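You operate a simulated robot arm through the tools that you are given. There is no shell and no other tool. Be economical: measure what you need, move in short steps, check, and stop when the job is done.

Carry out the task below with a simulated two-armed robot. There is one attempt and no reset: what you move stays moved.

TASK
Match the colour of the green-cap tube in the beige unit.
Fine: tube in the SAMPLE slot, lid shut, red switch on, dial turned to a darker or lighter glass, as its screen shows, till both halves are alike; leave the other tubes and controls. Set down upright: what you pick out.

It is judged by the outcome, as a careful person would: the job done as asked, and still so three seconds after it is handed in. It fails if anything else is knocked over, pushed out of place, dropped, spilled or broken. A push-on lid holds only when it is set on centred and level and pressed home; a screw cap is set on level and turned clockwise until tight.

THE ROBOT
Two 7-joint arms with fingered hands on one trunk, on a base that drives. Base frame: it is fixed to the floor where the robot stands at the start and does not move with it; the origin is under the middle of the robot, x ahead of it, y to its left, z up; the surface under the hand at the start is at about z = 900. Readings come in mm, degrees, newtons and seconds.
The left shoulder is at the start at [70, 169, 1293], the right one opposite. With the tool pointing down near the work surface each hand reaches from about 100 to 680 mm from the robot's upright axis, wherever it stands, measured 20 degrees to its own side. Places, roughly: black dial of the beige unit [600, 100, 1100]; black pedal under the wheeled table [200, 300, 100]; brake pedal of the grey cart [100, 700, 100]; green key of the tall white unit [500, 400, 1000]; green switch of the black unit [600, 200, 1100]; grey button of the black unit [700, 200, 1200]; grey knob of the tall white unit [400, 600, 1000]; lid of the beige unit [700, 0, 1200]; orange valve of the waste tank [100, 500, 300]; read key of the grey and white unit [400, 800, 1000]; red switch of the beige unit [600, 100, 1000]; sample slot of the beige unit [700, 0, 1100]; yellow valve of the black unit [600, 300, 1000]; zero key of the grey and white unit [400, 800, 1000]. Payload 3.4 kg a hand.
The TCP of each hand is the grasp point between the finger pads, 23 mm short of the fingertips. In the tool frame z runs along the fingers and y along their closing line. The gripper opens to 116 mm. The gripper's body begins 65 mm behind the TCP. The gripper is a hand of 4 fingers: y runs from the thumb to the fingers, the wrist lies at [0, 0, -211] in the tool frame, and closing takes about 1.5 s.
Orientation is told as [roll, pitch, yaw] about the base's x, y, z axes, in that order, counted from this pose: with the fingers straight down and closing along the base's y, the tool's x points along the base's -x, its y along +y and its z along -z.

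THE INTERFACE
- The arms move only by the tool apply_moves. It takes "left_targets", "right_targets" or both (then of equal length, played together; a hand with none holds still); each is a list of rows, each an object of numbers (a shift or turn left out is 0, a gripper value left out holds the last): "tx", "ty", "tz": the shift along the base's x, y, z in units of 20 mm (1.0 is 20 mm); "rx", "ry", "rz": the turn, a rotation vector about the base's x, y, z in units of 5 degrees (1.0 is 5 degrees). In form: [{"tx": .., "ty": .., "tz": .., "rx": .., "ry": .., "rz": ..}, ...]. A call has 1 to 20 rows; each row shifts and turns the commanded pose from where the row before left it. "left_gripper" and "right_gripper" are, for a hand that has rows, the opening, from 0 (shut) to 1 (fully open), set as the call begins (left out, the last holds). A call with a number of a shift or a turn outside -1 to 1 is refused whole. Each row takes 0.2 s and may step no farther than 50 mm and 8.6 degrees from the row before; otherwise, or with a gripper value out of range, the whole call is refused. A pose out of reach is approached as far as the arm can. The call stops where the force on the tool passes 40 N (or 10 N more than at its start, if that is more) or the arm is blocked; 0.2 s more then pass. The fingers move at their own pace (about 153 mm/s each) and stop on an object; they squeeze with about 30 N. The grip force told is the motor's: it shows also when the fingers shut on nothing. Time passes only in rows, and 0.2 s behind the last, so rows that do not move let the fingers close. The reply holds the time, the measured pose of the TCP, the force on the tool along the base axes, the opening and the grip force, in the units named above and with some noise, with the torque about the TCP (base axes, N m) and any sound that the robot's microphone picked up.
- Cameras (640 x 400 px; columns grow to the right, rows downward): "scene" is now at [147.5, -9.6, 1536.5]; the picture's right is [-0.01, -1.00, 0.00], its down [-0.51, 0.01, -0.86] and it looks along [0.86, -0.01, -0.51] (base axes); focal length 214 px, centre (320, 200). "left" rides on the left gripper at [-68, 1, -90] in its tool frame; the picture's right is [-0.01, -1.00, 0.00], its down [0.80, -0.01, -0.61] and it looks along [0.61, -0.01, 0.80] (tool axes); focal length 251 px, centre (320, 200). "right" rides on the right gripper at [69, 1, -90] in its tool frame; the picture's right is [-0.01, 1.00, 0.00], its down [-0.79, -0.01, -0.61] and it looks along [-0.61, -0.01, 0.79] (tool axes); focal length 251 px, centre (320, 200). There is no depth. A picture from a camera that has moved, and an enlarged one, comes with that camera's place and axes in the base frame and with its lens. The place of the scene camera against the robot may be out by one fixed shift of up to 18 mm in any direction.
- snapshot(camera): a new picture of that camera. The clock stands still meanwhile.
- slide_trunk(by): slides the trunk up (or, below 0, down) by that many mm; the arms and the scene camera ride with it, the base frame stays. It gives what a move gives, with no picture.
- base_move(legs): drives the robot by 1 to 6 legs, each [ahead, left, turn to the left] in mm, mm and degrees, along the robot's own axes; the way and the turn of a leg run together, so that a leg with both is an arc; at most 1500 mm and 180 degrees a leg. The arms and the cameras ride along, it lands a little off, and it stops where it bumps. It gives what a move gives.
- set_fingers(finger1, finger2, finger3, thumb_bend, hand): sets how far each is bent, from 0 (flat) to 1 (curled in); at 0.3 the hand is open as for a grip, at 0.7 the pads meet at the TCP. One left out holds its place. A second passes; each finger stops where it meets its share of the squeeze, and holds until it gets a number again. A gripper value or a shape takes the hand back. It gives what a move gives, with no picture; readings hold the bend of each and the force on the fingers (four entries, about 0 where the hand has none), thumb and palm.
- grasp_type(shape, hand): the hand has 4 fingers and takes this shape, open, in about a second: jaw (thumb against the fingers, like two jaws); tri (thumb and two fingers); tip (a fingertip pinch); poke (one finger out to press); point (the index stretched); flat (the hand flat); cup (the hand cupped); fist (a fist). The gripper value then closes the fingers along that shape, each until it touches; the sizes above hold for jaw. It gives what a move gives, with no picture.
- turn_head(pan, tilt): turns the head with the scene camera to pan (to the left, within 86 degrees either way) and tilt (down, from -29 to 69), counted from straight ahead of the robot. It gives what a move gives.
- close_up(camera, box): a new picture of the part [left, top, right, bottom] of that camera's present view, enlarged. The clock stands still meanwhile.
- hand_in(): hands the job in; it is judged then, once.

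Go step by step. Nothing tells you exact positions but the pictures and the camera data: compare them with the known pose of the tool, close in by small moves and look again before you grip or let go. The budget is 120 turns and 108 pictures, counting those below and the enlarged ones. Unless the task says otherwise, let go and move clear before handing in, and close with one line.

The tools are called after "Call:" as a command line: name --argument value ..., lists and objects as JSON in quotes. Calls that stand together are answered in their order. apply_moves: Moves the arms, as the interface text tells. Its arguments: {"type":"object","properties":{"left_targets":{"type":"array","items":{"type":"object","properties":{"tx":{"type":"number"},"ty":{"type":"number"},"tz":{"type":"number"},"rx":{"type":"number"},"ry":{"type":"number"},"rz":{"type":"number"}}}},"left_gripper":{"type":"number"},"right_targets":{"type":"array","items":{"type":"object","properties":{"tx":{"type":"number"},"ty":{"type":"number"},"tz":{"type":"number"},"rx":{"type":"number"},"ry":{"type":"number"},"rz":{"type":"number"}}}},"right_gripper":{"type":"number"}},"required":[]} The other tools are called the same way: slide_trunk (by) slides the trunk up or down; grasp_type (shape, hand) gives the hand a shape; set_fingers (finger1, finger2, finger3, thumb_bend, hand) moves the fingers one by one; base_move (legs) drives the base; turn_head (pan, tilt) turns the head that bears the scene camera; snapshot (camera) takes a picture; close_up (camera, box) takes an enlarged picture of a part of a camera's view; hand_in () hands the job in.

At the start:

```text
time: 0.0
left_position: [337.8, 80.5, 1488.2]
left_orientation: [-0.1, 0.0, 0.2]
left_force: [-0.1, -0.1, 0.0]
left_ft_torque: [0.02, -0.03, -0.03]
left_finger_gap: 115.9
left_finger_force: 0.0
left_shape: jaw
left_bend: [0.3, 0.3, 0.3, 0.3]
left_finger forces: [0.0, 0.0, 0.1, 0.0, 0.1, 0.0]
right_position: [409.9, -182.6, 1403.4]
right_orientation: [0.1, 0.0, 0.0]
right_force: [-0.4, -0.6, 0.3]
right_ft_torque: [0.01, -0.01, -0.03]
right_finger_gap: 116.0
right_finger_force: 0.1
right_shape: jaw
right_bend: [0.3, 0.3, 0.3, 0.3]
right_finger forces: [0.0, 0.0, 0.0, 0.1, 0.0, 0.0]
trunk travel left (down, up): [-800.0, 140.0]
robot x, y, heading: [1.0, -2.9, -0.1]
head pan, tilt: [-0.7, 30.5]
```

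scene: 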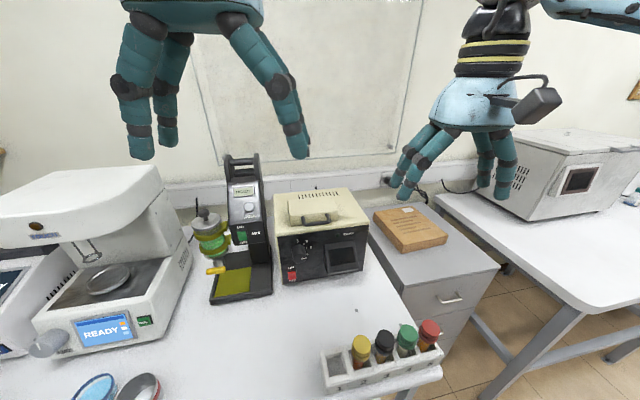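
right: 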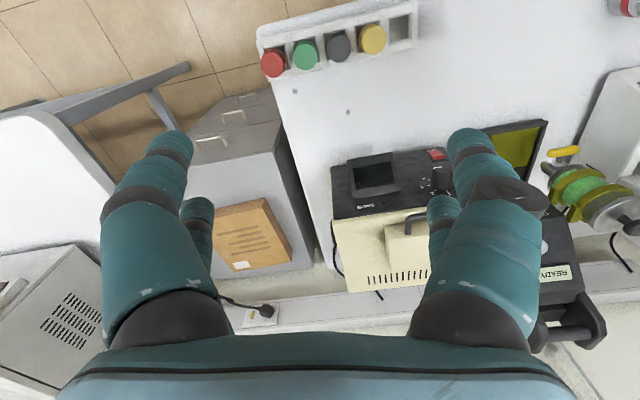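
left: 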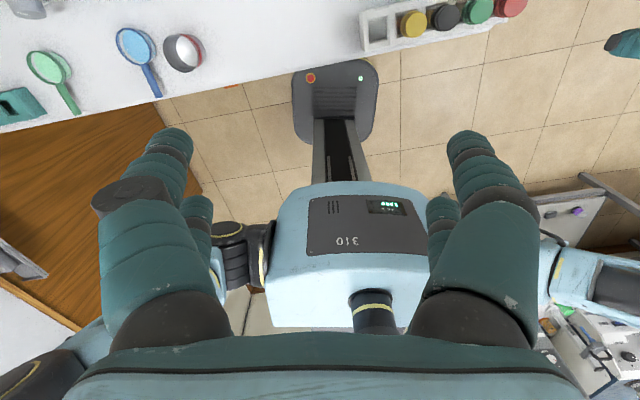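

I see the beige unit ahead and the tube rack near the front edge of the table. I'll enlarge both to measure.

Call:
close_up --camera "scene" --box '[260, 180, 380, 290]'

Call:
close_up --camera "scene" --box '[310, 310, 450, 400]'

```text
3.64 times, centred on (320, 235) of scene
camera zoom: at [147.5, -9.6, 1536.5], right [-0.01, -1.0, 0.0], down [-0.51, 0.01, -0.86], along [0.86, -0.01, -0.51], focal length 780 px, centre (320, 73)
```

zoom: 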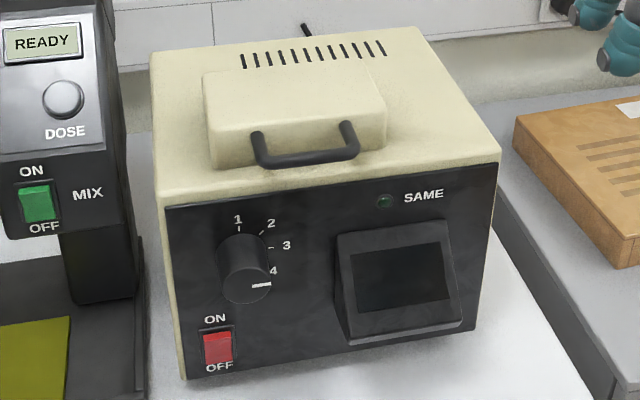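

```text
4.44 times, centred on (380, 355) of scene
camera zoom: at [147.5, -9.6, 1536.5], right [-0.01, -1.0, 0.0], down [-0.51, 0.01, -0.86], along [0.86, -0.01, -0.51], focal length 953 px, centre (53, -489)
```

zoom: 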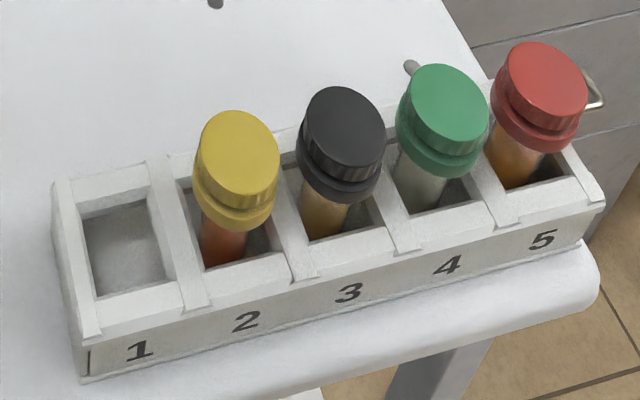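

Green cap sits at about [410, -213, 1010] and the unit's front face at x≈640. The slot at x≈700 is at the edge of reach, so I'll drive forward a little with both hands held high.

Call:
base_move --legs '[[120, 0, 0]]'

Call:
snapshot --camera "scene"

Call:
snapshot --camera "left"

```text
time: 1.2
left_position: [409.5, 91.6, 1487.8]
left_orientation: [-0.2, 0.1, 3.9]
left_force: [0.7, 1.1, -0.3]
left_ft_torque: [-0.04, 0.0, 0.02]
left_finger_gap: 115.8
left_finger_force: 0.1
left_shape: jaw
left_bend: [0.3, 0.3, 0.3, 0.3]
left_finger forces: [0.0, 0.0, 0.1, 0.0, 0.0, 0.0]
right_position: [496.9, -167.4, 1403.4]
right_orientation: [-0.2, 0.2, 3.6]
right_force: [-0.3, 0.1, 0.5]
right_ft_torque: [-0.03, 0.01, 0.0]
right_finger_gap: 116.1
right_finger_force: 0.1
right_shape: jaw
right_bend: [0.3, 0.3, 0.3, 0.3]
right_finger forces: [0.0, 0.1, 0.0, 0.0, 0.0, 0.0]
trunk travel left (down, up): [-800.0, 140.0]
robot x, y, heading: [71.1, -14.8, 3.7]
head pan, tilt: [-0.7, 30.5]
```

```text
102 pictures are left
camera scene: at [224.2, -10.8, 1536.2], right [0.05, -1.0, 0.0], down [-0.51, -0.03, -0.86], along [0.86, 0.04, -0.51], focal length 214 px, centre (320, 200)
```

scene: 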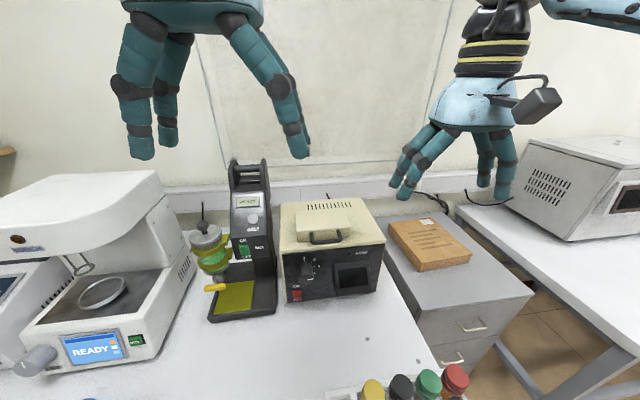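

```text
101 pictures are left
camera left: at [477.5, 95.4, 1576.6], right [0.07, -1.0, 0.0], down [-0.79, -0.06, 0.61], along [-0.61, -0.05, -0.79], focal length 251 px, centre (320, 200)
```

left: 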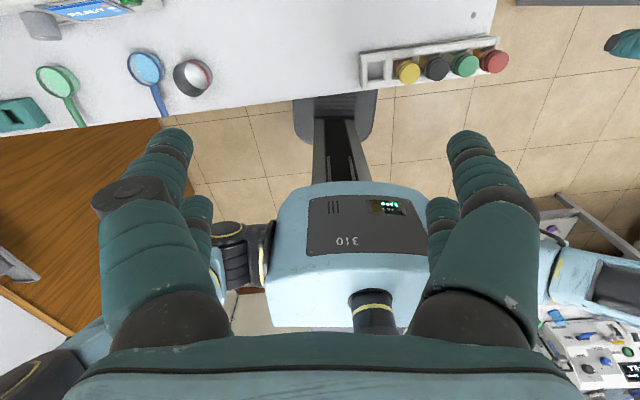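

The base stopped short (bumped under the table), now at x≈71. I'll ease back slightly to be clear of contact, then move the right hand over the rack.

Call:
base_move --legs '[[-10, 0, -3.7]]'

Call:
turn_head --pan -5 --tilt 45

Call:
snapshot --camera "scene"

Call:
snapshot --camera "right"

```text
time: 2.1
left_position: [405.7, 67.4, 1487.2]
left_orientation: [-0.1, 0.1, 0.1]
left_force: [-0.3, -0.6, 0.0]
left_ft_torque: [-0.03, 0.05, 0.01]
left_finger_gap: 116.1
left_finger_force: 0.1
left_shape: jaw
left_bend: [0.3, 0.3, 0.3, 0.3]
left_finger forces: [0.0, 0.1, 0.1, 0.0, 0.0, 0.0]
right_position: [475.8, -197.2, 1401.3]
right_orientation: [-0.1, 0.1, 0.0]
right_force: [0.3, -1.5, 0.1]
right_ft_torque: [0.01, 0.03, -0.03]
right_finger_gap: 115.9
right_finger_force: 0.1
right_shape: jaw
right_bend: [0.3, 0.3, 0.3, 0.3]
right_finger forces: [0.1, 0.0, 0.1, 0.0, 0.0, 0.0]
trunk travel left (down, up): [-800.0, 140.0]
robot x, y, heading: [65.5, -15.7, 0.0]
head pan, tilt: [-0.7, 30.5]
```

```text
time: 2.9
left_position: [402.8, 65.6, 1489.2]
left_orientation: [-0.1, 0.1, 0.0]
left_force: [-0.7, -0.2, -0.1]
left_ft_torque: [-0.04, -0.01, -0.01]
left_finger_gap: 115.7
left_finger_force: 0.2
left_shape: jaw
left_bend: [0.3, 0.3, 0.3, 0.3]
left_finger forces: [0.1, 0.0, 0.0, 0.0, 0.0, 0.0]
right_position: [474.2, -198.4, 1403.1]
right_orientation: [0.0, 0.1, 0.0]
right_force: [-0.5, -0.1, 0.8]
right_ft_torque: [0.01, -0.01, 0.04]
right_finger_gap: 116.0
right_finger_force: 0.1
right_shape: jaw
right_bend: [0.3, 0.3, 0.3, 0.3]
right_finger forces: [0.0, 0.0, 0.1, 0.0, 0.0, 0.0]
trunk travel left (down, up): [-800.0, 140.0]
robot x, y, heading: [63.6, -13.4, -0.0]
head pan, tilt: [-5.0, 45.0]
```

```text
100 pictures are left
camera scene: at [202.3, -30.0, 1514.7], right [-0.09, -1.0, 0.0], down [-0.7, 0.06, -0.71], along [0.7, -0.06, -0.71], focal length 214 px, centre (320, 200)
```

scene: 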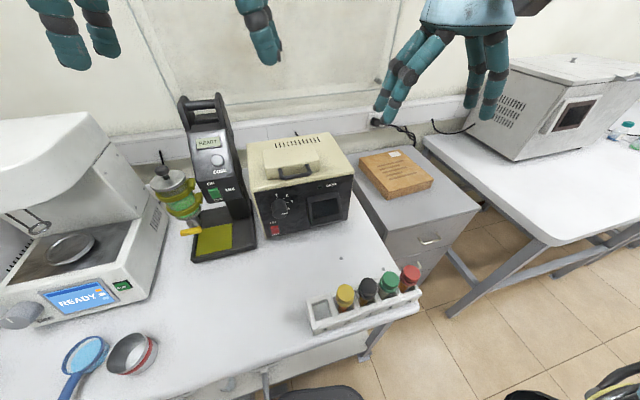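

```text
99 pictures are left
camera right: at [404.7, -196.4, 1491.5], right [0.01, 1.0, 0.0], down [0.79, -0.01, 0.61], along [0.61, -0.01, -0.79], focal length 251 px, centre (320, 200)
```

right: 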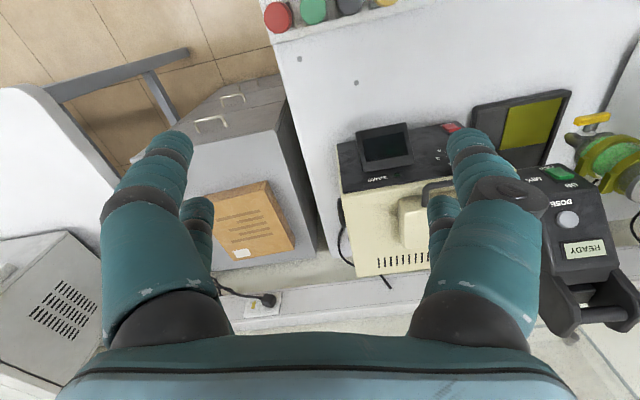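

Base is clear. Let me study the lid handle closely from the scene and right cameras.

Call:
close_up --camera "scene" --box '[240, 120, 360, 240]'

Call:
close_up --camera "right" --box '[330, 110, 490, 290]'

Call:
close_up --camera "scene" --box '[300, 250, 430, 340]'

```text
3.33 times, centred on (300, 180) of scene
camera zoom: at [202.3, -30.0, 1514.7], right [-0.09, -1.0, 0.0], down [-0.7, 0.06, -0.71], along [0.7, -0.06, -0.71], focal length 715 px, centre (387, 267)
```

zoom: 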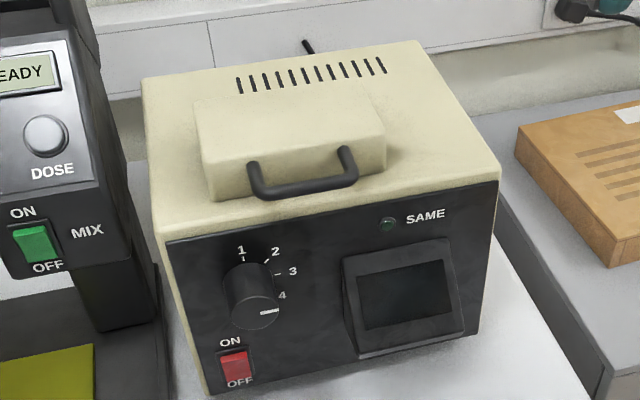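

```text
2.22 times, centred on (410, 200) of right
camera zoom: at [404.7, -196.4, 1491.5], right [0.01, 1.0, 0.0], down [0.79, -0.01, 0.61], along [0.61, -0.01, -0.79], focal length 559 px, centre (120, 200)
```

zoom: 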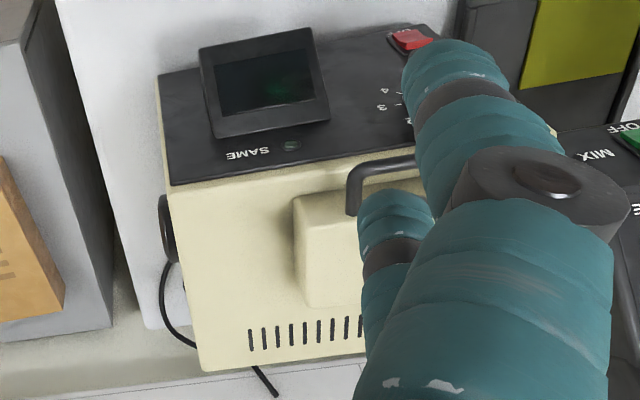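

```text
4.44 times, centred on (365, 295) of scene
camera zoom: at [202.3, -30.0, 1514.7], right [-0.09, -1.0, 0.0], down [-0.7, 0.06, -0.71], along [0.7, -0.06, -0.71], focal length 953 px, centre (120, -222)
```

zoom: 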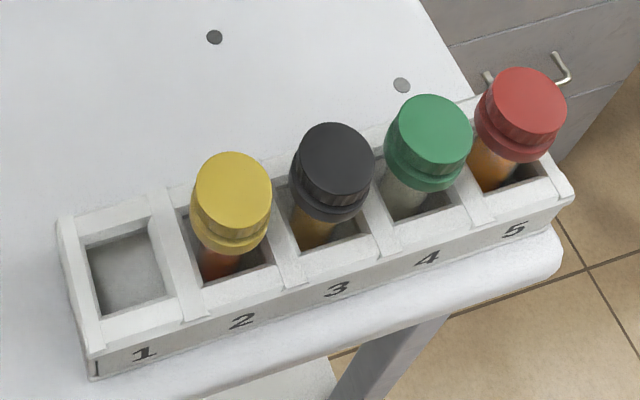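

The lid has a D-handle protruding forward; the left hand, pointing forward with its camera above, can lift it, press the switch and turn the dial. I'll turn the left hand to point forward, and bring the right hand over the rack yawed so that it closes across the row.

Call:
apply_moves --left_targets '[{"tx": 0.49, "ty": -0.1, "tz": -0.66, "ry": -1}, {"tx": 0.49, "ty": -0.1, "tz": -0.66, "ry": -1}, {"tx": 0.49, "ty": -0.1, "tz": -0.66, "ry": -1}, {"tx": 0.49, "ty": -0.1, "tz": -0.66, "ry": -1}, {"tx": 0.49, "ty": -0.1, "tz": -0.66, "ry": -1}, {"tx": 0.49, "ty": -0.1, "tz": -0.66, "ry": -1}, {"tx": 0.49, "ty": -0.1, "tz": -0.66, "ry": -1}, {"tx": 0.49, "ty": -0.1, "tz": -0.66, "ry": -1}, {"tx": 0.49, "ty": -0.1, "tz": -0.66, "ry": -1}, {"tx": 0.49, "ty": -0.1, "tz": -0.66, "ry": -1}, {"tx": 0.49, "ty": -0.1, "tz": -0.66, "ry": -1}, {"tx": 0.49, "ty": -0.1, "tz": -0.66, "ry": -1}, {"tx": 0.49, "ty": -0.1, "tz": -0.66, "ry": -1}, {"tx": 0.49, "ty": -0.1, "tz": -0.66, "ry": -1}, {"tx": 0.49, "ty": -0.1, "tz": -0.66, "ry": -1}, {"tx": 0.49, "ty": -0.1, "tz": -0.66, "ry": -1}, {"tx": 0.49, "ty": -0.1, "tz": -0.66, "ry": -1}, {"tx": 0.49, "ty": -0.1, "tz": -0.66, "ry": -1}]' --right_targets '[{"tx": -0.16, "ty": -0.06, "tz": -0.4, "rz": -0.881}, {"tx": -0.16, "ty": -0.06, "tz": -0.4, "rz": -0.881}, {"tx": -0.16, "ty": -0.06, "tz": -0.4, "rz": -0.881}, {"tx": -0.16, "ty": -0.06, "tz": -0.4, "rz": -0.881}, {"tx": -0.16, "ty": -0.06, "tz": -0.4, "rz": -0.881}, {"tx": -0.16, "ty": -0.06, "tz": -0.4, "rz": -0.881}, {"tx": -0.16, "ty": -0.06, "tz": -0.4, "rz": -0.881}, {"tx": -0.16, "ty": -0.06, "tz": -0.4, "rz": -0.881}, {"tx": -0.16, "ty": -0.06, "tz": -0.4, "rz": -0.881}, {"tx": -0.16, "ty": -0.06, "tz": -0.4, "rz": -0.881}, {"tx": -0.16, "ty": -0.06, "tz": -0.4, "rz": -0.881}, {"tx": -0.16, "ty": -0.06, "tz": -0.4, "rz": -0.881}, {"tx": -0.16, "ty": -0.06, "tz": -0.4, "rz": -0.881}, {"tx": -0.16, "ty": -0.06, "tz": -0.4, "rz": -0.881}, {"tx": -0.16, "ty": -0.06, "tz": -0.4, "rz": -0.881}, {"tx": -0.16, "ty": -0.06, "tz": -0.4, "rz": -0.881}, {"tx": -0.16, "ty": -0.06, "tz": -0.4, "rz": -0.881}, {"tx": -0.16, "ty": -0.06, "tz": -0.4, "rz": -0.881}]'

Call:
snapshot --camera "scene"

Call:
snapshot --camera "right"

Call:
snapshot --camera "left"

```text
time: 6.7
left_position: [578.0, 26.8, 1253.9]
left_orientation: [167.3, -90.0, -167.2]
left_force: [0.4, 0.4, 0.1]
left_ft_torque: [-0.02, 0.02, -0.01]
left_finger_gap: 115.8
left_finger_force: 0.0
left_shape: jaw
left_bend: [0.3, 0.3, 0.3, 0.3]
left_finger forces: [0.0, 0.0, 0.1, 0.1, 0.1, 0.0]
right_position: [423.1, -405.7, 1269.0]
right_orientation: [0.1, 0.5, -79.1]
right_force: [0.3, 0.1, 0.0]
right_ft_torque: [0.01, -0.02, 0.02]
right_finger_gap: 115.8
right_finger_force: 0.1
right_shape: jaw
right_bend: [0.3, 0.3, 0.3, 0.3]
right_finger forces: [0.1, 0.0, 0.1, 0.0, 0.0, 0.0]
right hand out of reach, approached as far as the arm can: row 11, 12, 13, 14, 15, 16, 17, 18
trunk travel left (down, up): [-800.0, 140.0]
robot x, y, heading: [67.9, -14.4, -0.0]
head pan, tilt: [-5.0, 45.0]
```

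```text
95 pictures are left
camera scene: at [201.5, -33.3, 1514.7], right [-0.09, -1.0, 0.0], down [-0.7, 0.06, -0.71], along [0.7, -0.06, -0.71], focal length 214 px, centre (320, 200)
```

scene: 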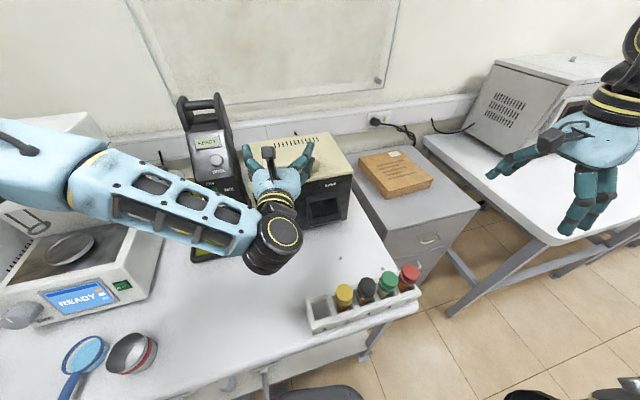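

```text
94 pictures are left
camera right: at [409.4, -337.5, 1357.5], right [0.98, 0.18, 0.0], down [0.14, -0.79, 0.6], along [0.11, -0.59, -0.8], focal length 251 px, centre (320, 200)
```

right: 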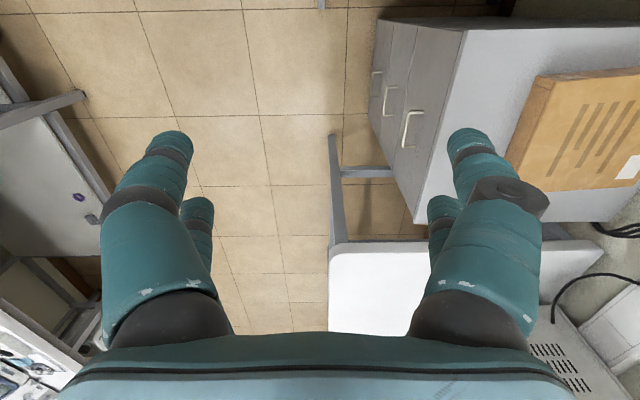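

```text
93 pictures are left
camera left: at [488.2, 26.0, 1321.0], right [0.0, -1.0, 0.01], down [-0.6, -0.01, -0.8], along [0.8, -0.01, -0.6], focal length 251 px, centre (320, 200)
```

left: 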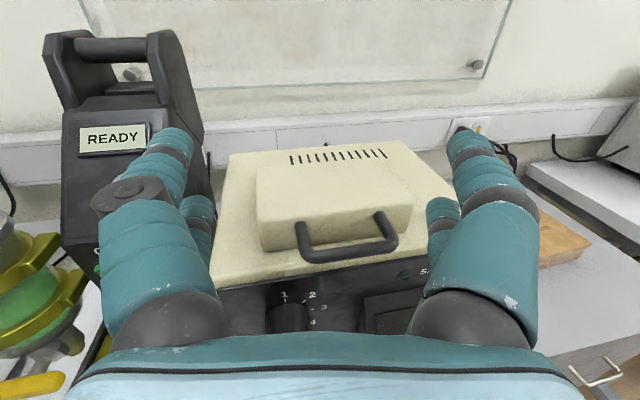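

The left camera sees the handle well. I'll put the left hand in the poke shape and lower it a bit to triangulate, and try the right hand with the opposite yaw meanwhile (back off first).

Call:
grasp_type --shape "poke" --hand "left"

Call:
apply_moves --left_targets '[{"tx": -1, "tz": -1}, {"tx": -1, "tz": -1}, {"tz": -1}]'

Call:
snapshot --camera "left"

```text
time: 7.5
left_position: [579.0, 30.6, 1253.2]
left_orientation: [-77.7, -89.9, 77.7]
left_force: [-0.6, -0.1, -0.1]
left_ft_torque: [-0.01, 0.01, -0.05]
left_finger_gap: 0.0
left_finger_force: 0.0
left_shape: poke
left_bend: [1.0, 1.0, 1.0, 0.28]
left_finger forces: [0.0, 0.0, 0.1, 0.0, 0.0, 0.0]
right_position: [422.7, -402.8, 1269.1]
right_orientation: [0.0, 0.3, -79.0]
right_force: [-0.1, 0.2, -0.2]
right_ft_torque: [0.01, 0.03, -0.01]
right_finger_gap: 115.9
right_finger_force: 0.1
right_shape: jaw
right_bend: [0.3, 0.3, 0.3, 0.3]
right_finger forces: [0.0, 0.0, 0.0, 0.1, 0.0, 0.1]
trunk travel left (down, up): [-800.0, 140.0]
robot x, y, heading: [60.2, -13.4, -0.2]
head pan, tilt: [-5.0, 45.0]
```

```text
time: 8.3
left_position: [540.2, 29.8, 1189.3]
left_orientation: [-86.6, -89.9, 86.6]
left_force: [0.4, 0.0, 0.1]
left_ft_torque: [-0.03, 0.02, 0.0]
left_finger_gap: 0.0
left_finger_force: 0.1
left_shape: poke
left_bend: [1.0, 1.0, 1.0, 0.28]
left_finger forces: [0.1, 0.0, 0.0, 0.1, 0.0, 0.0]
right_position: [422.5, -402.1, 1268.8]
right_orientation: [-0.1, 0.3, -79.0]
right_force: [0.7, 0.4, -0.6]
right_ft_torque: [-0.02, -0.04, 0.0]
right_finger_gap: 116.1
right_finger_force: 0.1
right_shape: jaw
right_bend: [0.3, 0.3, 0.3, 0.3]
right_finger forces: [0.0, 0.0, 0.0, 0.0, 0.0, 0.0]
trunk travel left (down, up): [-800.0, 140.0]
robot x, y, heading: [63.2, -14.0, 0.1]
head pan, tilt: [-5.0, 45.0]
```

```text
92 pictures are left
camera left: at [449.7, 28.4, 1258.6], right [0.0, -1.0, 0.01], down [-0.61, -0.01, -0.79], along [0.79, -0.01, -0.61], focal length 251 px, centre (320, 200)
```

left: 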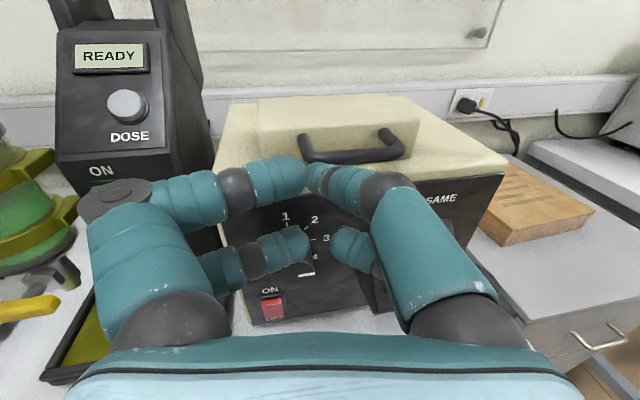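

The poke shape does not show an obviously straight finger. Trying the point shape.

Call:
grasp_type --shape "point" --hand "left"

Call:
snapshot --camera "left"

Call:
close_up --camera "scene" --box '[220, 120, 360, 270]'

```text
time: 9.2
left_position: [539.3, 30.0, 1191.2]
left_orientation: [-99.2, -89.9, 99.2]
left_force: [0.6, 0.2, 1.2]
left_ft_torque: [-0.03, -0.05, 0.0]
left_finger_gap: 0.1
left_finger_force: 0.1
left_shape: point
left_bend: [0.05, 0.82, 0.82, 0.31]
left_finger forces: [0.0, 0.0, 0.1, 0.0, 0.0, 0.1]
right_position: [422.8, -402.7, 1268.6]
right_orientation: [0.0, 0.3, -79.0]
right_force: [0.6, -0.6, 0.5]
right_ft_torque: [0.0, 0.01, 0.01]
right_finger_gap: 115.9
right_finger_force: 0.0
right_shape: jaw
right_bend: [0.3, 0.3, 0.3, 0.3]
right_finger forces: [0.0, 0.0, 0.0, 0.0, 0.0, 0.0]
trunk travel left (down, up): [-800.0, 140.0]
robot x, y, heading: [61.5, -12.3, 0.4]
head pan, tilt: [-5.0, 45.0]
```

```text
91 pictures are left
camera left: at [449.4, 28.7, 1259.1], right [0.0, -1.0, 0.01], down [-0.61, -0.01, -0.8], along [0.8, -0.01, -0.61], focal length 251 px, centre (320, 200)
```

left: 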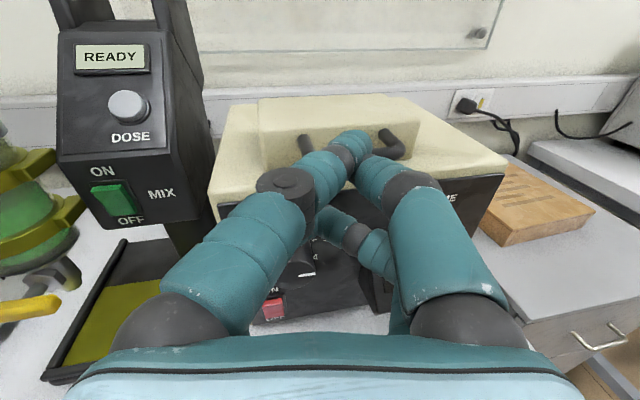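

```text
2.67 times, centred on (290, 195) of scene
camera zoom: at [201.9, -29.8, 1514.7], right [-0.09, -1.0, 0.0], down [-0.7, 0.06, -0.71], along [0.7, -0.06, -0.71], focal length 572 px, centre (400, 213)
```

zoom: 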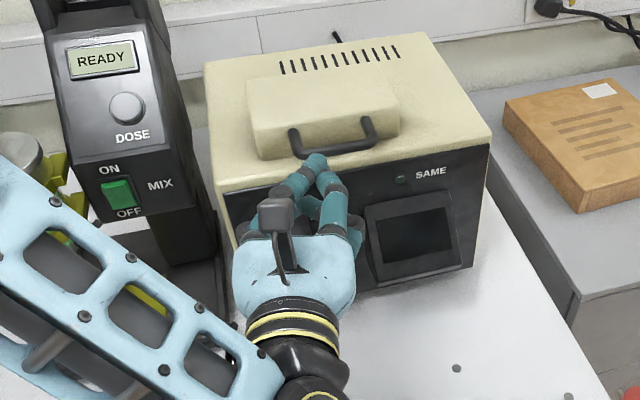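

Triangulated: handle bar ≈ [625, 0, 1166], unit top ≈ 1125, unit rotated about 11° like the rack; pointing fingertip ≈ TCP + [32,-20,16]. I'll yaw the left hand 11°, lower it so that the finger is below the bar, and look.

Call:
apply_moves --left_targets '[{"tz": -1, "rz": 1}, {"tz": -1, "rz": 1, "ty": -0.3}, {"tz": -1, "rz": 0.2, "ty": -0.5}, {"tz": -0.25}, {"tx": 0.9, "ty": 0.1}]'

Call:
snapshot --camera "left"

Call:
close_up --camera "scene" --box '[220, 120, 360, 270]'

```text
time: 10.4
left_position: [556.9, 16.3, 1125.5]
left_orientation: [-67.2, -89.9, 78.0]
left_force: [1.0, 0.6, -0.4]
left_ft_torque: [0.02, 0.02, 0.01]
left_finger_gap: 0.1
left_finger_force: 0.0
left_shape: point
left_bend: [0.0, 0.79, 0.83, 0.34]
left_finger forces: [0.1, 0.1, 0.1, 0.0, 0.0, 0.0]
right_position: [423.2, -402.3, 1269.1]
right_orientation: [0.1, 0.2, -79.1]
right_force: [0.1, 0.0, -0.2]
right_ft_torque: [0.0, 0.02, 0.0]
right_finger_gap: 115.9
right_finger_force: 0.1
right_shape: jaw
right_bend: [0.3, 0.3, 0.3, 0.3]
right_finger forces: [0.0, 0.1, 0.0, 0.0, 0.1, 0.1]
trunk travel left (down, up): [-800.0, 140.0]
robot x, y, heading: [64.8, -15.7, -0.0]
head pan, tilt: [-5.0, 45.0]
```

```text
89 pictures are left
camera left: at [468.9, -2.0, 1192.7], right [0.19, -0.98, 0.01], down [-0.59, -0.12, -0.79], along [0.78, 0.14, -0.61], focal length 251 px, centre (320, 200)
```

left: 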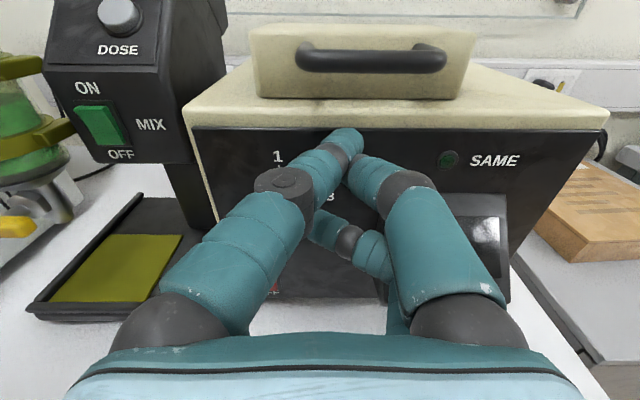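

```text
2.67 times, centred on (290, 195) of scene
camera zoom: at [202.8, -29.6, 1514.6], right [-0.09, -1.0, 0.0], down [-0.7, 0.06, -0.71], along [0.7, -0.06, -0.71], focal length 572 px, centre (400, 213)
```

zoom: 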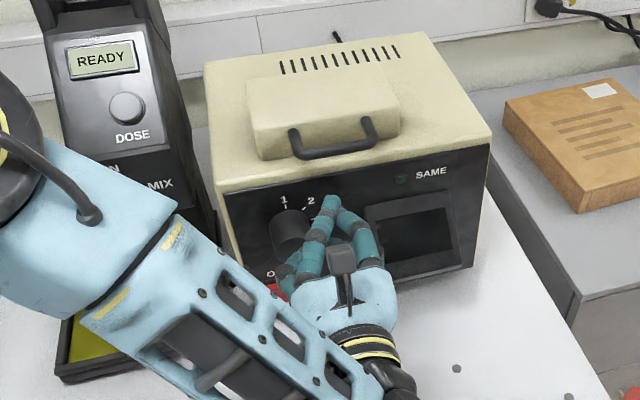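

The tip is just below the top edge; raise 5 mm and advance under the bar in small steps.

Call:
apply_moves --left_targets '[{"tz": 0.3, "ty": -0.2}, {"tx": 0.98, "ty": 0.1}, {"tx": 0.98, "ty": 0.1}, {"tx": 0.6, "ty": 0.1}]'

Call:
snapshot --camera "left"

Call:
close_up --camera "scene" --box '[220, 120, 360, 270]'

```text
time: 11.4
left_position: [602.0, 16.7, 1133.8]
left_orientation: [-157.1, -89.7, 167.9]
left_force: [-13.7, -4.3, 5.1]
left_ft_torque: [0.05, -0.23, -0.18]
left_finger_gap: 0.1
left_finger_force: 0.1
left_shape: point
left_bend: [0.0, 0.79, 0.83, 0.36]
left_finger forces: [0.1, 0.1, 0.1, 0.0, 0.1, 0.0]
right_position: [415.8, -403.0, 1270.8]
right_orientation: [0.3, 0.3, -79.1]
right_force: [0.1, 0.0, -0.1]
right_ft_torque: [0.06, -0.02, 0.01]
right_finger_gap: 116.1
right_finger_force: 0.1
right_shape: jaw
right_bend: [0.3, 0.3, 0.3, 0.3]
right_finger forces: [0.1, 0.1, 0.0, 0.0, 0.0, 0.1]
trunk travel left (down, up): [-800.0, 140.0]
robot x, y, heading: [65.7, -13.8, 0.2]
head pan, tilt: [-5.0, 45.0]
```

```text
87 pictures are left
camera left: at [513.4, -1.7, 1201.7], right [0.19, -0.98, 0.01], down [-0.59, -0.12, -0.8], along [0.79, 0.14, -0.6], focal length 251 px, centre (320, 200)
```

left: 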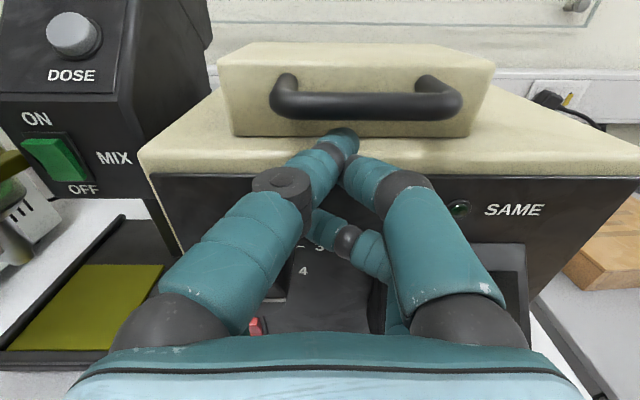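

```text
2.67 times, centred on (290, 195) of scene
camera zoom: at [195.6, -31.4, 1515.3], right [-0.09, -1.0, 0.0], down [-0.7, 0.06, -0.71], along [0.71, -0.06, -0.7], focal length 572 px, centre (400, 213)
```

zoom: 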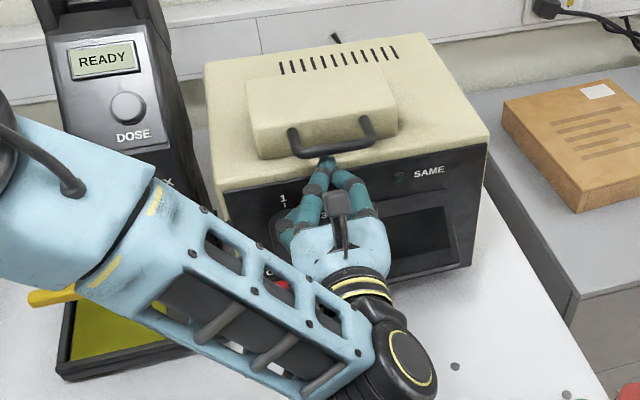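

The finger is under the bar; something light touches the panel (14 N), so I back off 3 mm and begin lifting.

Call:
apply_moves --left_targets '[{"tx": -0.15}, {"tz": 0.5}, {"tz": 0.5}, {"tz": 0.5}]'

Call:
snapshot --camera "left"

```text
time: 12.4
left_position: [606.2, 17.9, 1159.6]
left_orientation: [-89.5, -89.9, 100.4]
left_force: [0.9, -1.0, -1.8]
left_ft_torque: [0.04, 0.07, 0.01]
left_finger_gap: 0.1
left_finger_force: 0.0
left_shape: point
left_bend: [0.0, 0.79, 0.83, 0.37]
left_finger forces: [0.0, 0.1, 0.0, 0.0, 0.0, 0.0]
right_position: [422.5, -400.6, 1271.0]
right_orientation: [0.0, 0.4, -79.0]
right_force: [-0.6, -0.1, 0.6]
right_ft_torque: [0.02, 0.01, -0.02]
right_finger_gap: 115.9
right_finger_force: 0.1
right_shape: jaw
right_bend: [0.3, 0.3, 0.3, 0.3]
right_finger forces: [0.1, 0.0, 0.0, 0.0, 0.1, 0.0]
trunk travel left (down, up): [-800.0, 140.0]
robot x, y, heading: [64.2, -16.8, 0.1]
head pan, tilt: [-5.0, 45.0]
```

```text
85 pictures are left
camera left: at [516.6, 0.0, 1229.3], right [0.19, -0.98, 0.01], down [-0.59, -0.12, -0.79], along [0.78, 0.14, -0.61], focal length 251 px, centre (320, 200)
```

left: 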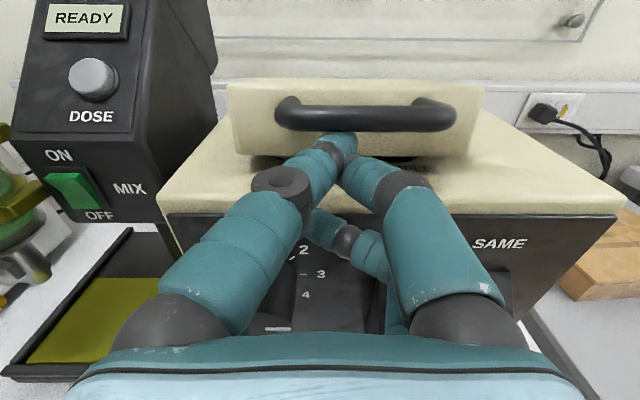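

The lid is lifting freely. Continue up and back along its arc.

Call:
apply_moves --left_targets '[{"tz": 0.9, "tx": 0.45, "ty": 0.1}, {"tz": 0.9, "tx": 0.5, "ty": 0.1}, {"tz": 0.8, "tx": 0.6, "ty": 0.12}, {"tz": 0.7, "tx": 0.7, "ty": 0.14}]'

Call:
snapshot --camera "left"

Call:
close_up --camera "scene" --box '[220, 80, 380, 270]'

```text
time: 13.4
left_position: [650.7, 26.9, 1229.2]
left_orientation: [-82.9, -89.9, 93.8]
left_force: [-0.4, 0.2, -2.1]
left_ft_torque: [0.01, 0.03, -0.02]
left_finger_gap: 0.1
left_finger_force: 0.0
left_shape: point
left_bend: [0.0, 0.79, 0.83, 0.37]
left_finger forces: [0.0, 0.0, 0.0, 0.1, 0.0, 0.1]
right_position: [422.4, -402.1, 1269.6]
right_orientation: [0.0, 0.4, -79.0]
right_force: [0.0, -0.2, 0.5]
right_ft_torque: [-0.01, 0.01, 0.04]
right_finger_gap: 115.7
right_finger_force: 0.1
right_shape: jaw
right_bend: [0.3, 0.3, 0.3, 0.3]
right_finger forces: [0.0, 0.0, 0.1, 0.0, 0.0, 0.0]
trunk travel left (down, up): [-800.0, 140.0]
robot x, y, heading: [63.2, -11.4, 0.0]
head pan, tilt: [-5.0, 45.0]
```

```text
84 pictures are left
camera left: at [560.8, 10.0, 1296.9], right [0.19, -0.98, 0.01], down [-0.59, -0.12, -0.79], along [0.78, 0.14, -0.61], focal length 251 px, centre (320, 200)
```

left: 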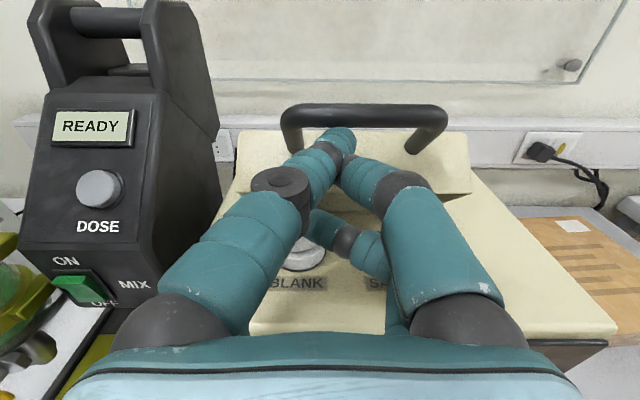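

```text
2.11 times, centred on (300, 175) of scene
camera zoom: at [202.0, -29.5, 1514.7], right [-0.09, -1.0, 0.0], down [-0.7, 0.06, -0.71], along [0.7, -0.06, -0.71], focal length 452 px, centre (362, 253)
```

zoom: 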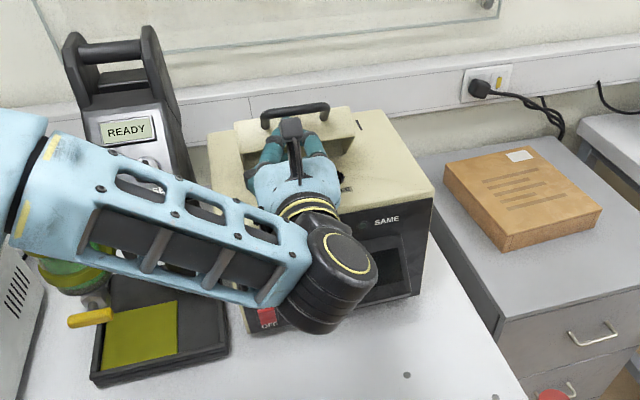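

The lid is half open; BLANK and SAMPLE wells show beneath. Continue pushing back.

Call:
apply_moves --left_targets '[{"tz": 0.6, "tx": 0.8, "ty": 0.16}, {"tz": 0.4, "tx": 0.9, "ty": 0.18}, {"tz": 0.2, "tx": 0.9, "ty": 0.18}, {"tz": 0.0, "tx": 0.9, "ty": 0.18}]'

Call:
snapshot --camera "left"

Call:
close_up --camera "scene" --box '[220, 80, 380, 270]'

```text
time: 14.4
left_position: [720.2, 41.2, 1251.2]
left_orientation: [-90.5, -89.9, 101.4]
left_force: [-0.8, 0.2, 0.4]
left_ft_torque: [0.01, -0.03, 0.01]
left_finger_gap: 0.0
left_finger_force: 0.0
left_shape: point
left_bend: [0.0, 0.78, 0.83, 0.38]
left_finger forces: [0.1, 0.0, 0.0, 0.0, 0.1, 0.0]
right_position: [423.0, -402.5, 1269.2]
right_orientation: [0.0, 0.3, -78.9]
right_force: [1.2, -0.1, 0.1]
right_ft_torque: [-0.06, -0.02, 0.01]
right_finger_gap: 115.8
right_finger_force: 0.2
right_shape: jaw
right_bend: [0.3, 0.3, 0.3, 0.3]
right_finger forces: [0.1, 0.0, 0.0, 0.1, 0.0, 0.1]
trunk travel left (down, up): [-800.0, 140.0]
robot x, y, heading: [64.8, -14.7, -0.1]
head pan, tilt: [-5.0, 45.0]
```

```text
82 pictures are left
camera left: at [631.1, 24.3, 1319.6], right [0.19, -0.98, 0.01], down [-0.59, -0.12, -0.79], along [0.78, 0.14, -0.61], focal length 251 px, centre (320, 200)
```

left: 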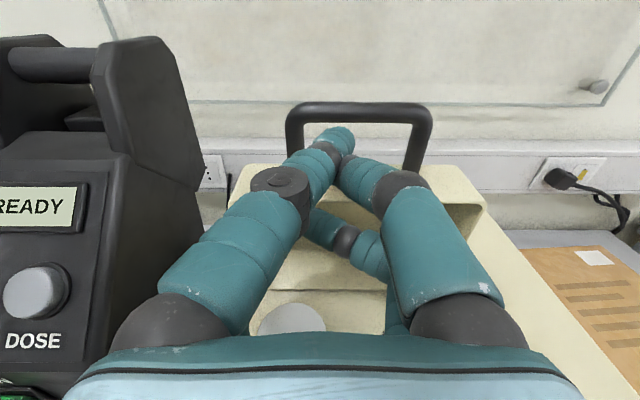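

```text
2.11 times, centred on (300, 175) of scene
camera zoom: at [202.9, -29.7, 1514.6], right [-0.09, -1.0, 0.0], down [-0.7, 0.06, -0.71], along [0.7, -0.06, -0.71], focal length 452 px, centre (362, 253)
```

zoom: 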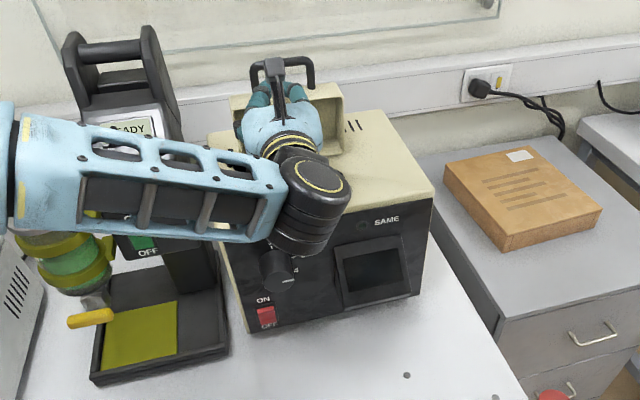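

Call:
apply_moves --left_targets '[{"tx": 0.8, "ty": 0.16}, {"tx": 0.8, "ty": 0.16}, {"tx": 0.6, "ty": 0.12}]'

Call:
snapshot --camera "left"

Call:
close_up --camera "scene" --box '[220, 80, 380, 270]'

```text
time: 15.2
left_position: [758.5, 49.5, 1259.4]
left_orientation: [-164.1, -89.3, 174.9]
left_force: [-12.9, -4.8, 19.6]
left_ft_torque: [0.07, 0.2, 0.06]
left_finger_gap: 0.1
left_finger_force: 0.0
left_shape: point
left_bend: [0.0, 0.8, 0.84, 0.38]
left_finger forces: [0.1, 0.0, 0.0, 0.1, 0.1, 0.0]
right_position: [417.0, -402.3, 1271.7]
right_orientation: [0.3, 0.3, -79.0]
right_force: [-0.5, 0.2, 1.1]
right_ft_torque: [-0.03, 0.04, 0.02]
right_finger_gap: 115.8
right_finger_force: 0.1
right_shape: jaw
right_bend: [0.3, 0.3, 0.3, 0.3]
right_finger forces: [0.0, 0.0, 0.1, 0.0, 0.0, 0.0]
trunk travel left (down, up): [-800.0, 140.0]
robot x, y, heading: [61.8, -15.1, 0.1]
head pan, tilt: [-5.0, 45.0]
```

```text
80 pictures are left
camera left: at [669.3, 31.4, 1326.1], right [0.19, -0.98, 0.01], down [-0.58, -0.12, -0.8], along [0.79, 0.14, -0.6], focal length 251 px, centre (320, 200)
```

left: 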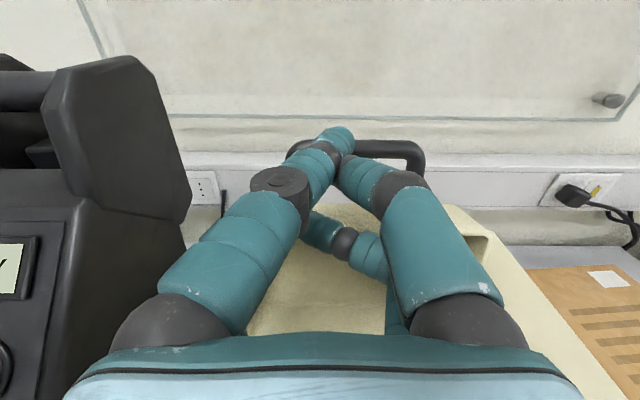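

```text
2.11 times, centred on (300, 175) of scene
camera zoom: at [195.3, -31.2, 1515.9], right [-0.09, -1.0, 0.0], down [-0.7, 0.06, -0.71], along [0.71, -0.06, -0.7], focal length 452 px, centre (362, 253)
```

zoom: 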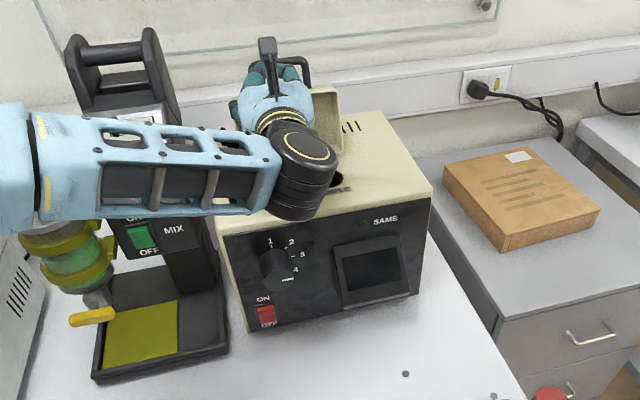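

It has reached a stop. Retract and see whether the lid stays open.

Call:
apply_moves --left_targets '[{"tx": -0.8, "ty": -0.16}, {"tx": -0.9, "ty": -0.18}, {"tx": -0.9, "ty": -0.18}, {"tx": -0.9, "ty": -0.18, "tz": 0.5}, {"tx": -1, "ty": -0.2, "tz": 0.5}, {"tx": -1, "ty": -0.2, "tz": 0.5}, {"tx": -1, "tz": 0.5}, {"tx": -1, "tz": 0.5}]'

Call:
snapshot --camera "left"

Call:
close_up --camera "scene" --box '[220, 80, 380, 270]'

```text
time: 15.7
left_position: [745.9, 47.3, 1260.3]
left_orientation: [-159.6, -88.7, 170.6]
left_force: [1.6, -0.7, 12.7]
left_ft_torque: [0.14, -0.13, -0.05]
left_finger_gap: 0.0
left_finger_force: 0.0
left_shape: point
left_bend: [0.0, 0.79, 0.82, 0.38]
left_finger forces: [0.1, 0.0, 0.1, 0.0, 0.0, 0.0]
right_position: [421.7, -402.5, 1271.6]
right_orientation: [0.0, 0.2, -79.0]
right_force: [0.3, 0.2, 0.1]
right_ft_torque: [0.02, -0.01, 0.0]
right_finger_gap: 115.9
right_finger_force: 0.1
right_shape: jaw
right_bend: [0.3, 0.3, 0.3, 0.3]
right_finger forces: [0.1, 0.0, 0.0, 0.0, 0.1, 0.1]
trunk travel left (down, up): [-800.0, 140.0]
robot x, y, heading: [65.0, -13.8, -0.1]
head pan, tilt: [-5.0, 45.0]
stopped in row 2 (left hand): the force on the tool passed its limit at 45 N (the readings are from after the stop); the commanded pose is now the measured one
```

```text
78 pictures are left
camera left: at [655.2, 28.9, 1326.7], right [0.19, -0.98, 0.02], down [-0.58, -0.13, -0.81], along [0.79, 0.15, -0.59], focal length 251 px, centre (320, 200)
```

left: 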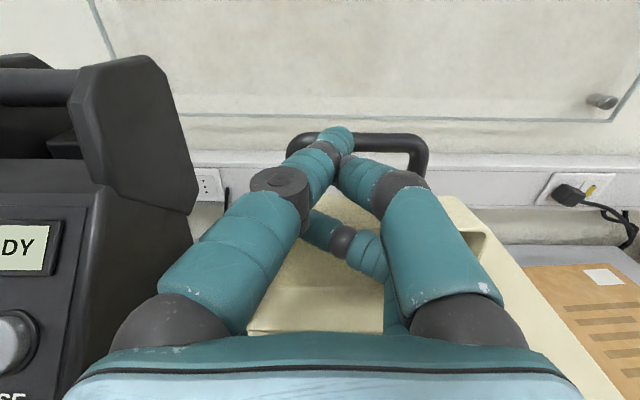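

```text
2.11 times, centred on (300, 175) of scene
camera zoom: at [200.4, -29.9, 1514.7], right [-0.09, -1.0, 0.0], down [-0.7, 0.06, -0.71], along [0.71, -0.06, -0.71], focal length 452 px, centre (362, 253)
```

zoom: 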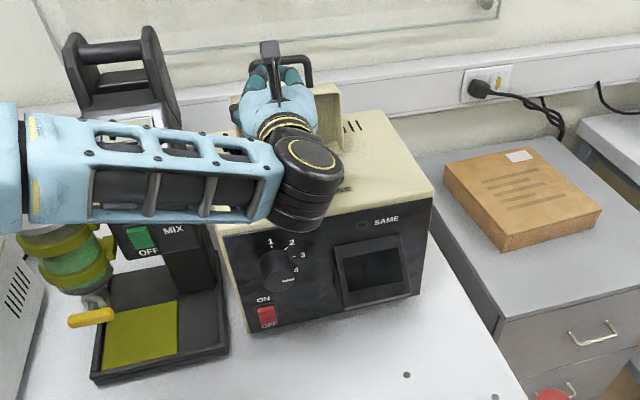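

Retraction was resisted, with an upward force on the hand. I'll raise slightly to relieve it before pulling back.

Call:
apply_moves --left_targets '[{"tz": 0.25}, {"tz": 0.25}]'

```text
time: 16.3
left_position: [745.3, 46.7, 1267.9]
left_orientation: [-156.1, -89.1, 167.2]
left_force: [-0.3, -0.2, -0.6]
left_ft_torque: [0.0, 0.03, 0.02]
left_finger_gap: 0.1
left_finger_force: 0.0
left_shape: point
left_bend: [0.0, 0.79, 0.82, 0.38]
left_finger forces: [0.0, 0.0, 0.0, 0.0, 0.0, 0.1]
right_position: [422.8, -401.5, 1268.6]
right_orientation: [0.0, 0.3, -79.0]
right_force: [0.2, 0.3, 0.4]
right_ft_torque: [-0.01, -0.02, 0.0]
right_finger_gap: 116.0
right_finger_force: 0.1
right_shape: jaw
right_bend: [0.3, 0.3, 0.3, 0.3]
right_finger forces: [0.1, 0.0, 0.0, 0.0, 0.0, 0.0]
trunk travel left (down, up): [-800.0, 140.0]
robot x, y, heading: [61.6, -12.1, 0.1]
head pan, tilt: [-5.0, 45.0]
```

Free now. Retract slowly.

Call:
apply_moves --left_targets '[{"tx": -0.5, "ty": -0.1, "tz": 0.2}, {"tx": -0.5, "ty": -0.1, "tz": 0.2}, {"tx": -0.5, "ty": -0.1}]'

Call:
snapshot --camera "left"

```text
time: 17.1
left_position: [717.3, 41.0, 1275.8]
left_orientation: [-157.4, -89.1, 168.6]
left_force: [-0.7, 0.2, 0.2]
left_ft_torque: [-0.01, 0.01, 0.01]
left_finger_gap: 0.0
left_finger_force: 0.2
left_shape: point
left_bend: [0.0, 0.79, 0.82, 0.39]
left_finger forces: [0.1, 0.0, 0.0, 0.1, 0.0, 0.1]
right_position: [422.7, -401.4, 1269.8]
right_orientation: [0.0, 0.3, -79.0]
right_force: [-0.8, 1.0, 0.3]
right_ft_torque: [0.02, -0.02, 0.04]
right_finger_gap: 115.9
right_finger_force: 0.1
right_shape: jaw
right_bend: [0.3, 0.3, 0.3, 0.3]
right_finger forces: [0.0, 0.1, 0.0, 0.0, 0.1, 0.0]
trunk travel left (down, up): [-800.0, 140.0]
robot x, y, heading: [64.2, -13.0, -0.2]
head pan, tilt: [-5.0, 45.0]
```

```text
76 pictures are left
camera left: at [626.4, 23.3, 1342.9], right [0.19, -0.98, 0.01], down [-0.58, -0.13, -0.8], along [0.79, 0.15, -0.6], focal length 251 px, centre (320, 200)
```

left: 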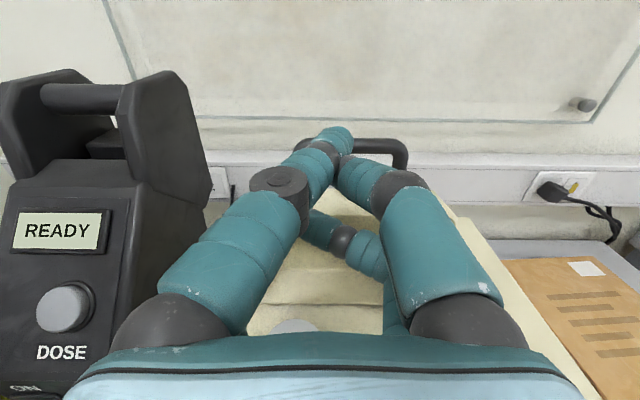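

Call:
apply_moves --left_targets '[{"tx": -0.9, "ty": -0.1}, {"tx": -0.9, "ty": -0.1}, {"tx": -1}, {"tx": -1}, {"tx": -1}, {"tx": -1}, {"tx": -1, "ty": 1}, {"tx": -1, "ty": 1}, {"tx": -1, "ty": 1}, {"tx": -1, "ty": 1}, {"ty": 1}]'

Call:
snapshot --camera "left"

Call:
close_up --camera "scene" --box '[220, 80, 380, 270]'

```text
time: 19.5
left_position: [533.6, 128.0, 1273.4]
left_orientation: [-155.0, -89.2, 166.1]
left_force: [0.7, 0.6, 0.1]
left_ft_torque: [-0.01, 0.0, -0.01]
left_finger_gap: 0.1
left_finger_force: 0.0
left_shape: point
left_bend: [0.0, 0.79, 0.82, 0.39]
left_finger forces: [0.0, 0.0, 0.0, 0.0, 0.0, 0.0]
left hand out of reach, approached as far as the arm can: row 10, 11
right_position: [422.5, -399.6, 1270.2]
right_orientation: [0.0, 0.3, -79.0]
right_force: [-0.5, 1.3, 0.3]
right_ft_torque: [-0.02, 0.02, 0.0]
right_finger_gap: 115.6
right_finger_force: 0.0
right_shape: jaw
right_bend: [0.3, 0.3, 0.3, 0.3]
right_finger forces: [0.0, 0.0, 0.0, 0.0, 0.1, 0.0]
trunk travel left (down, up): [-800.0, 140.0]
robot x, y, heading: [62.2, -15.5, 0.0]
head pan, tilt: [-5.0, 45.0]
```

```text
75 pictures are left
camera left: at [442.9, 110.4, 1339.8], right [0.19, -0.98, 0.02], down [-0.58, -0.13, -0.8], along [0.79, 0.15, -0.6], focal length 251 px, centre (320, 200)
```

left: 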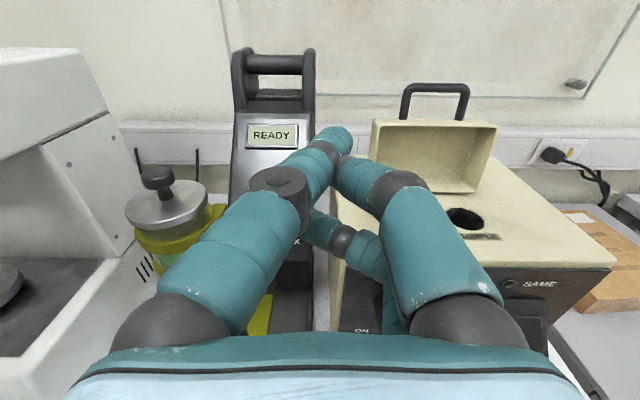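

```text
2.11 times, centred on (300, 175) of scene
camera zoom: at [202.6, -29.3, 1514.7], right [-0.09, -1.0, 0.0], down [-0.7, 0.06, -0.71], along [0.7, -0.06, -0.71], focal length 452 px, centre (362, 253)
```

zoom: 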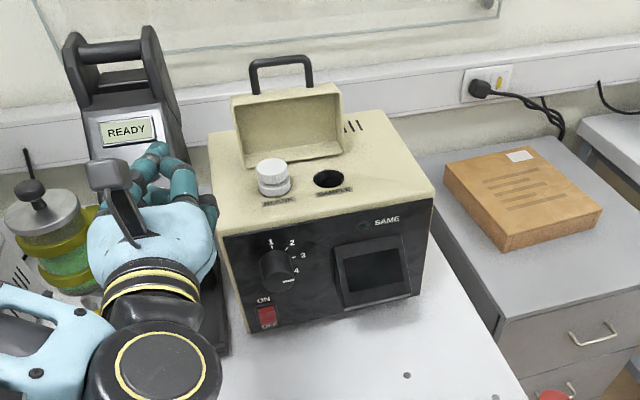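

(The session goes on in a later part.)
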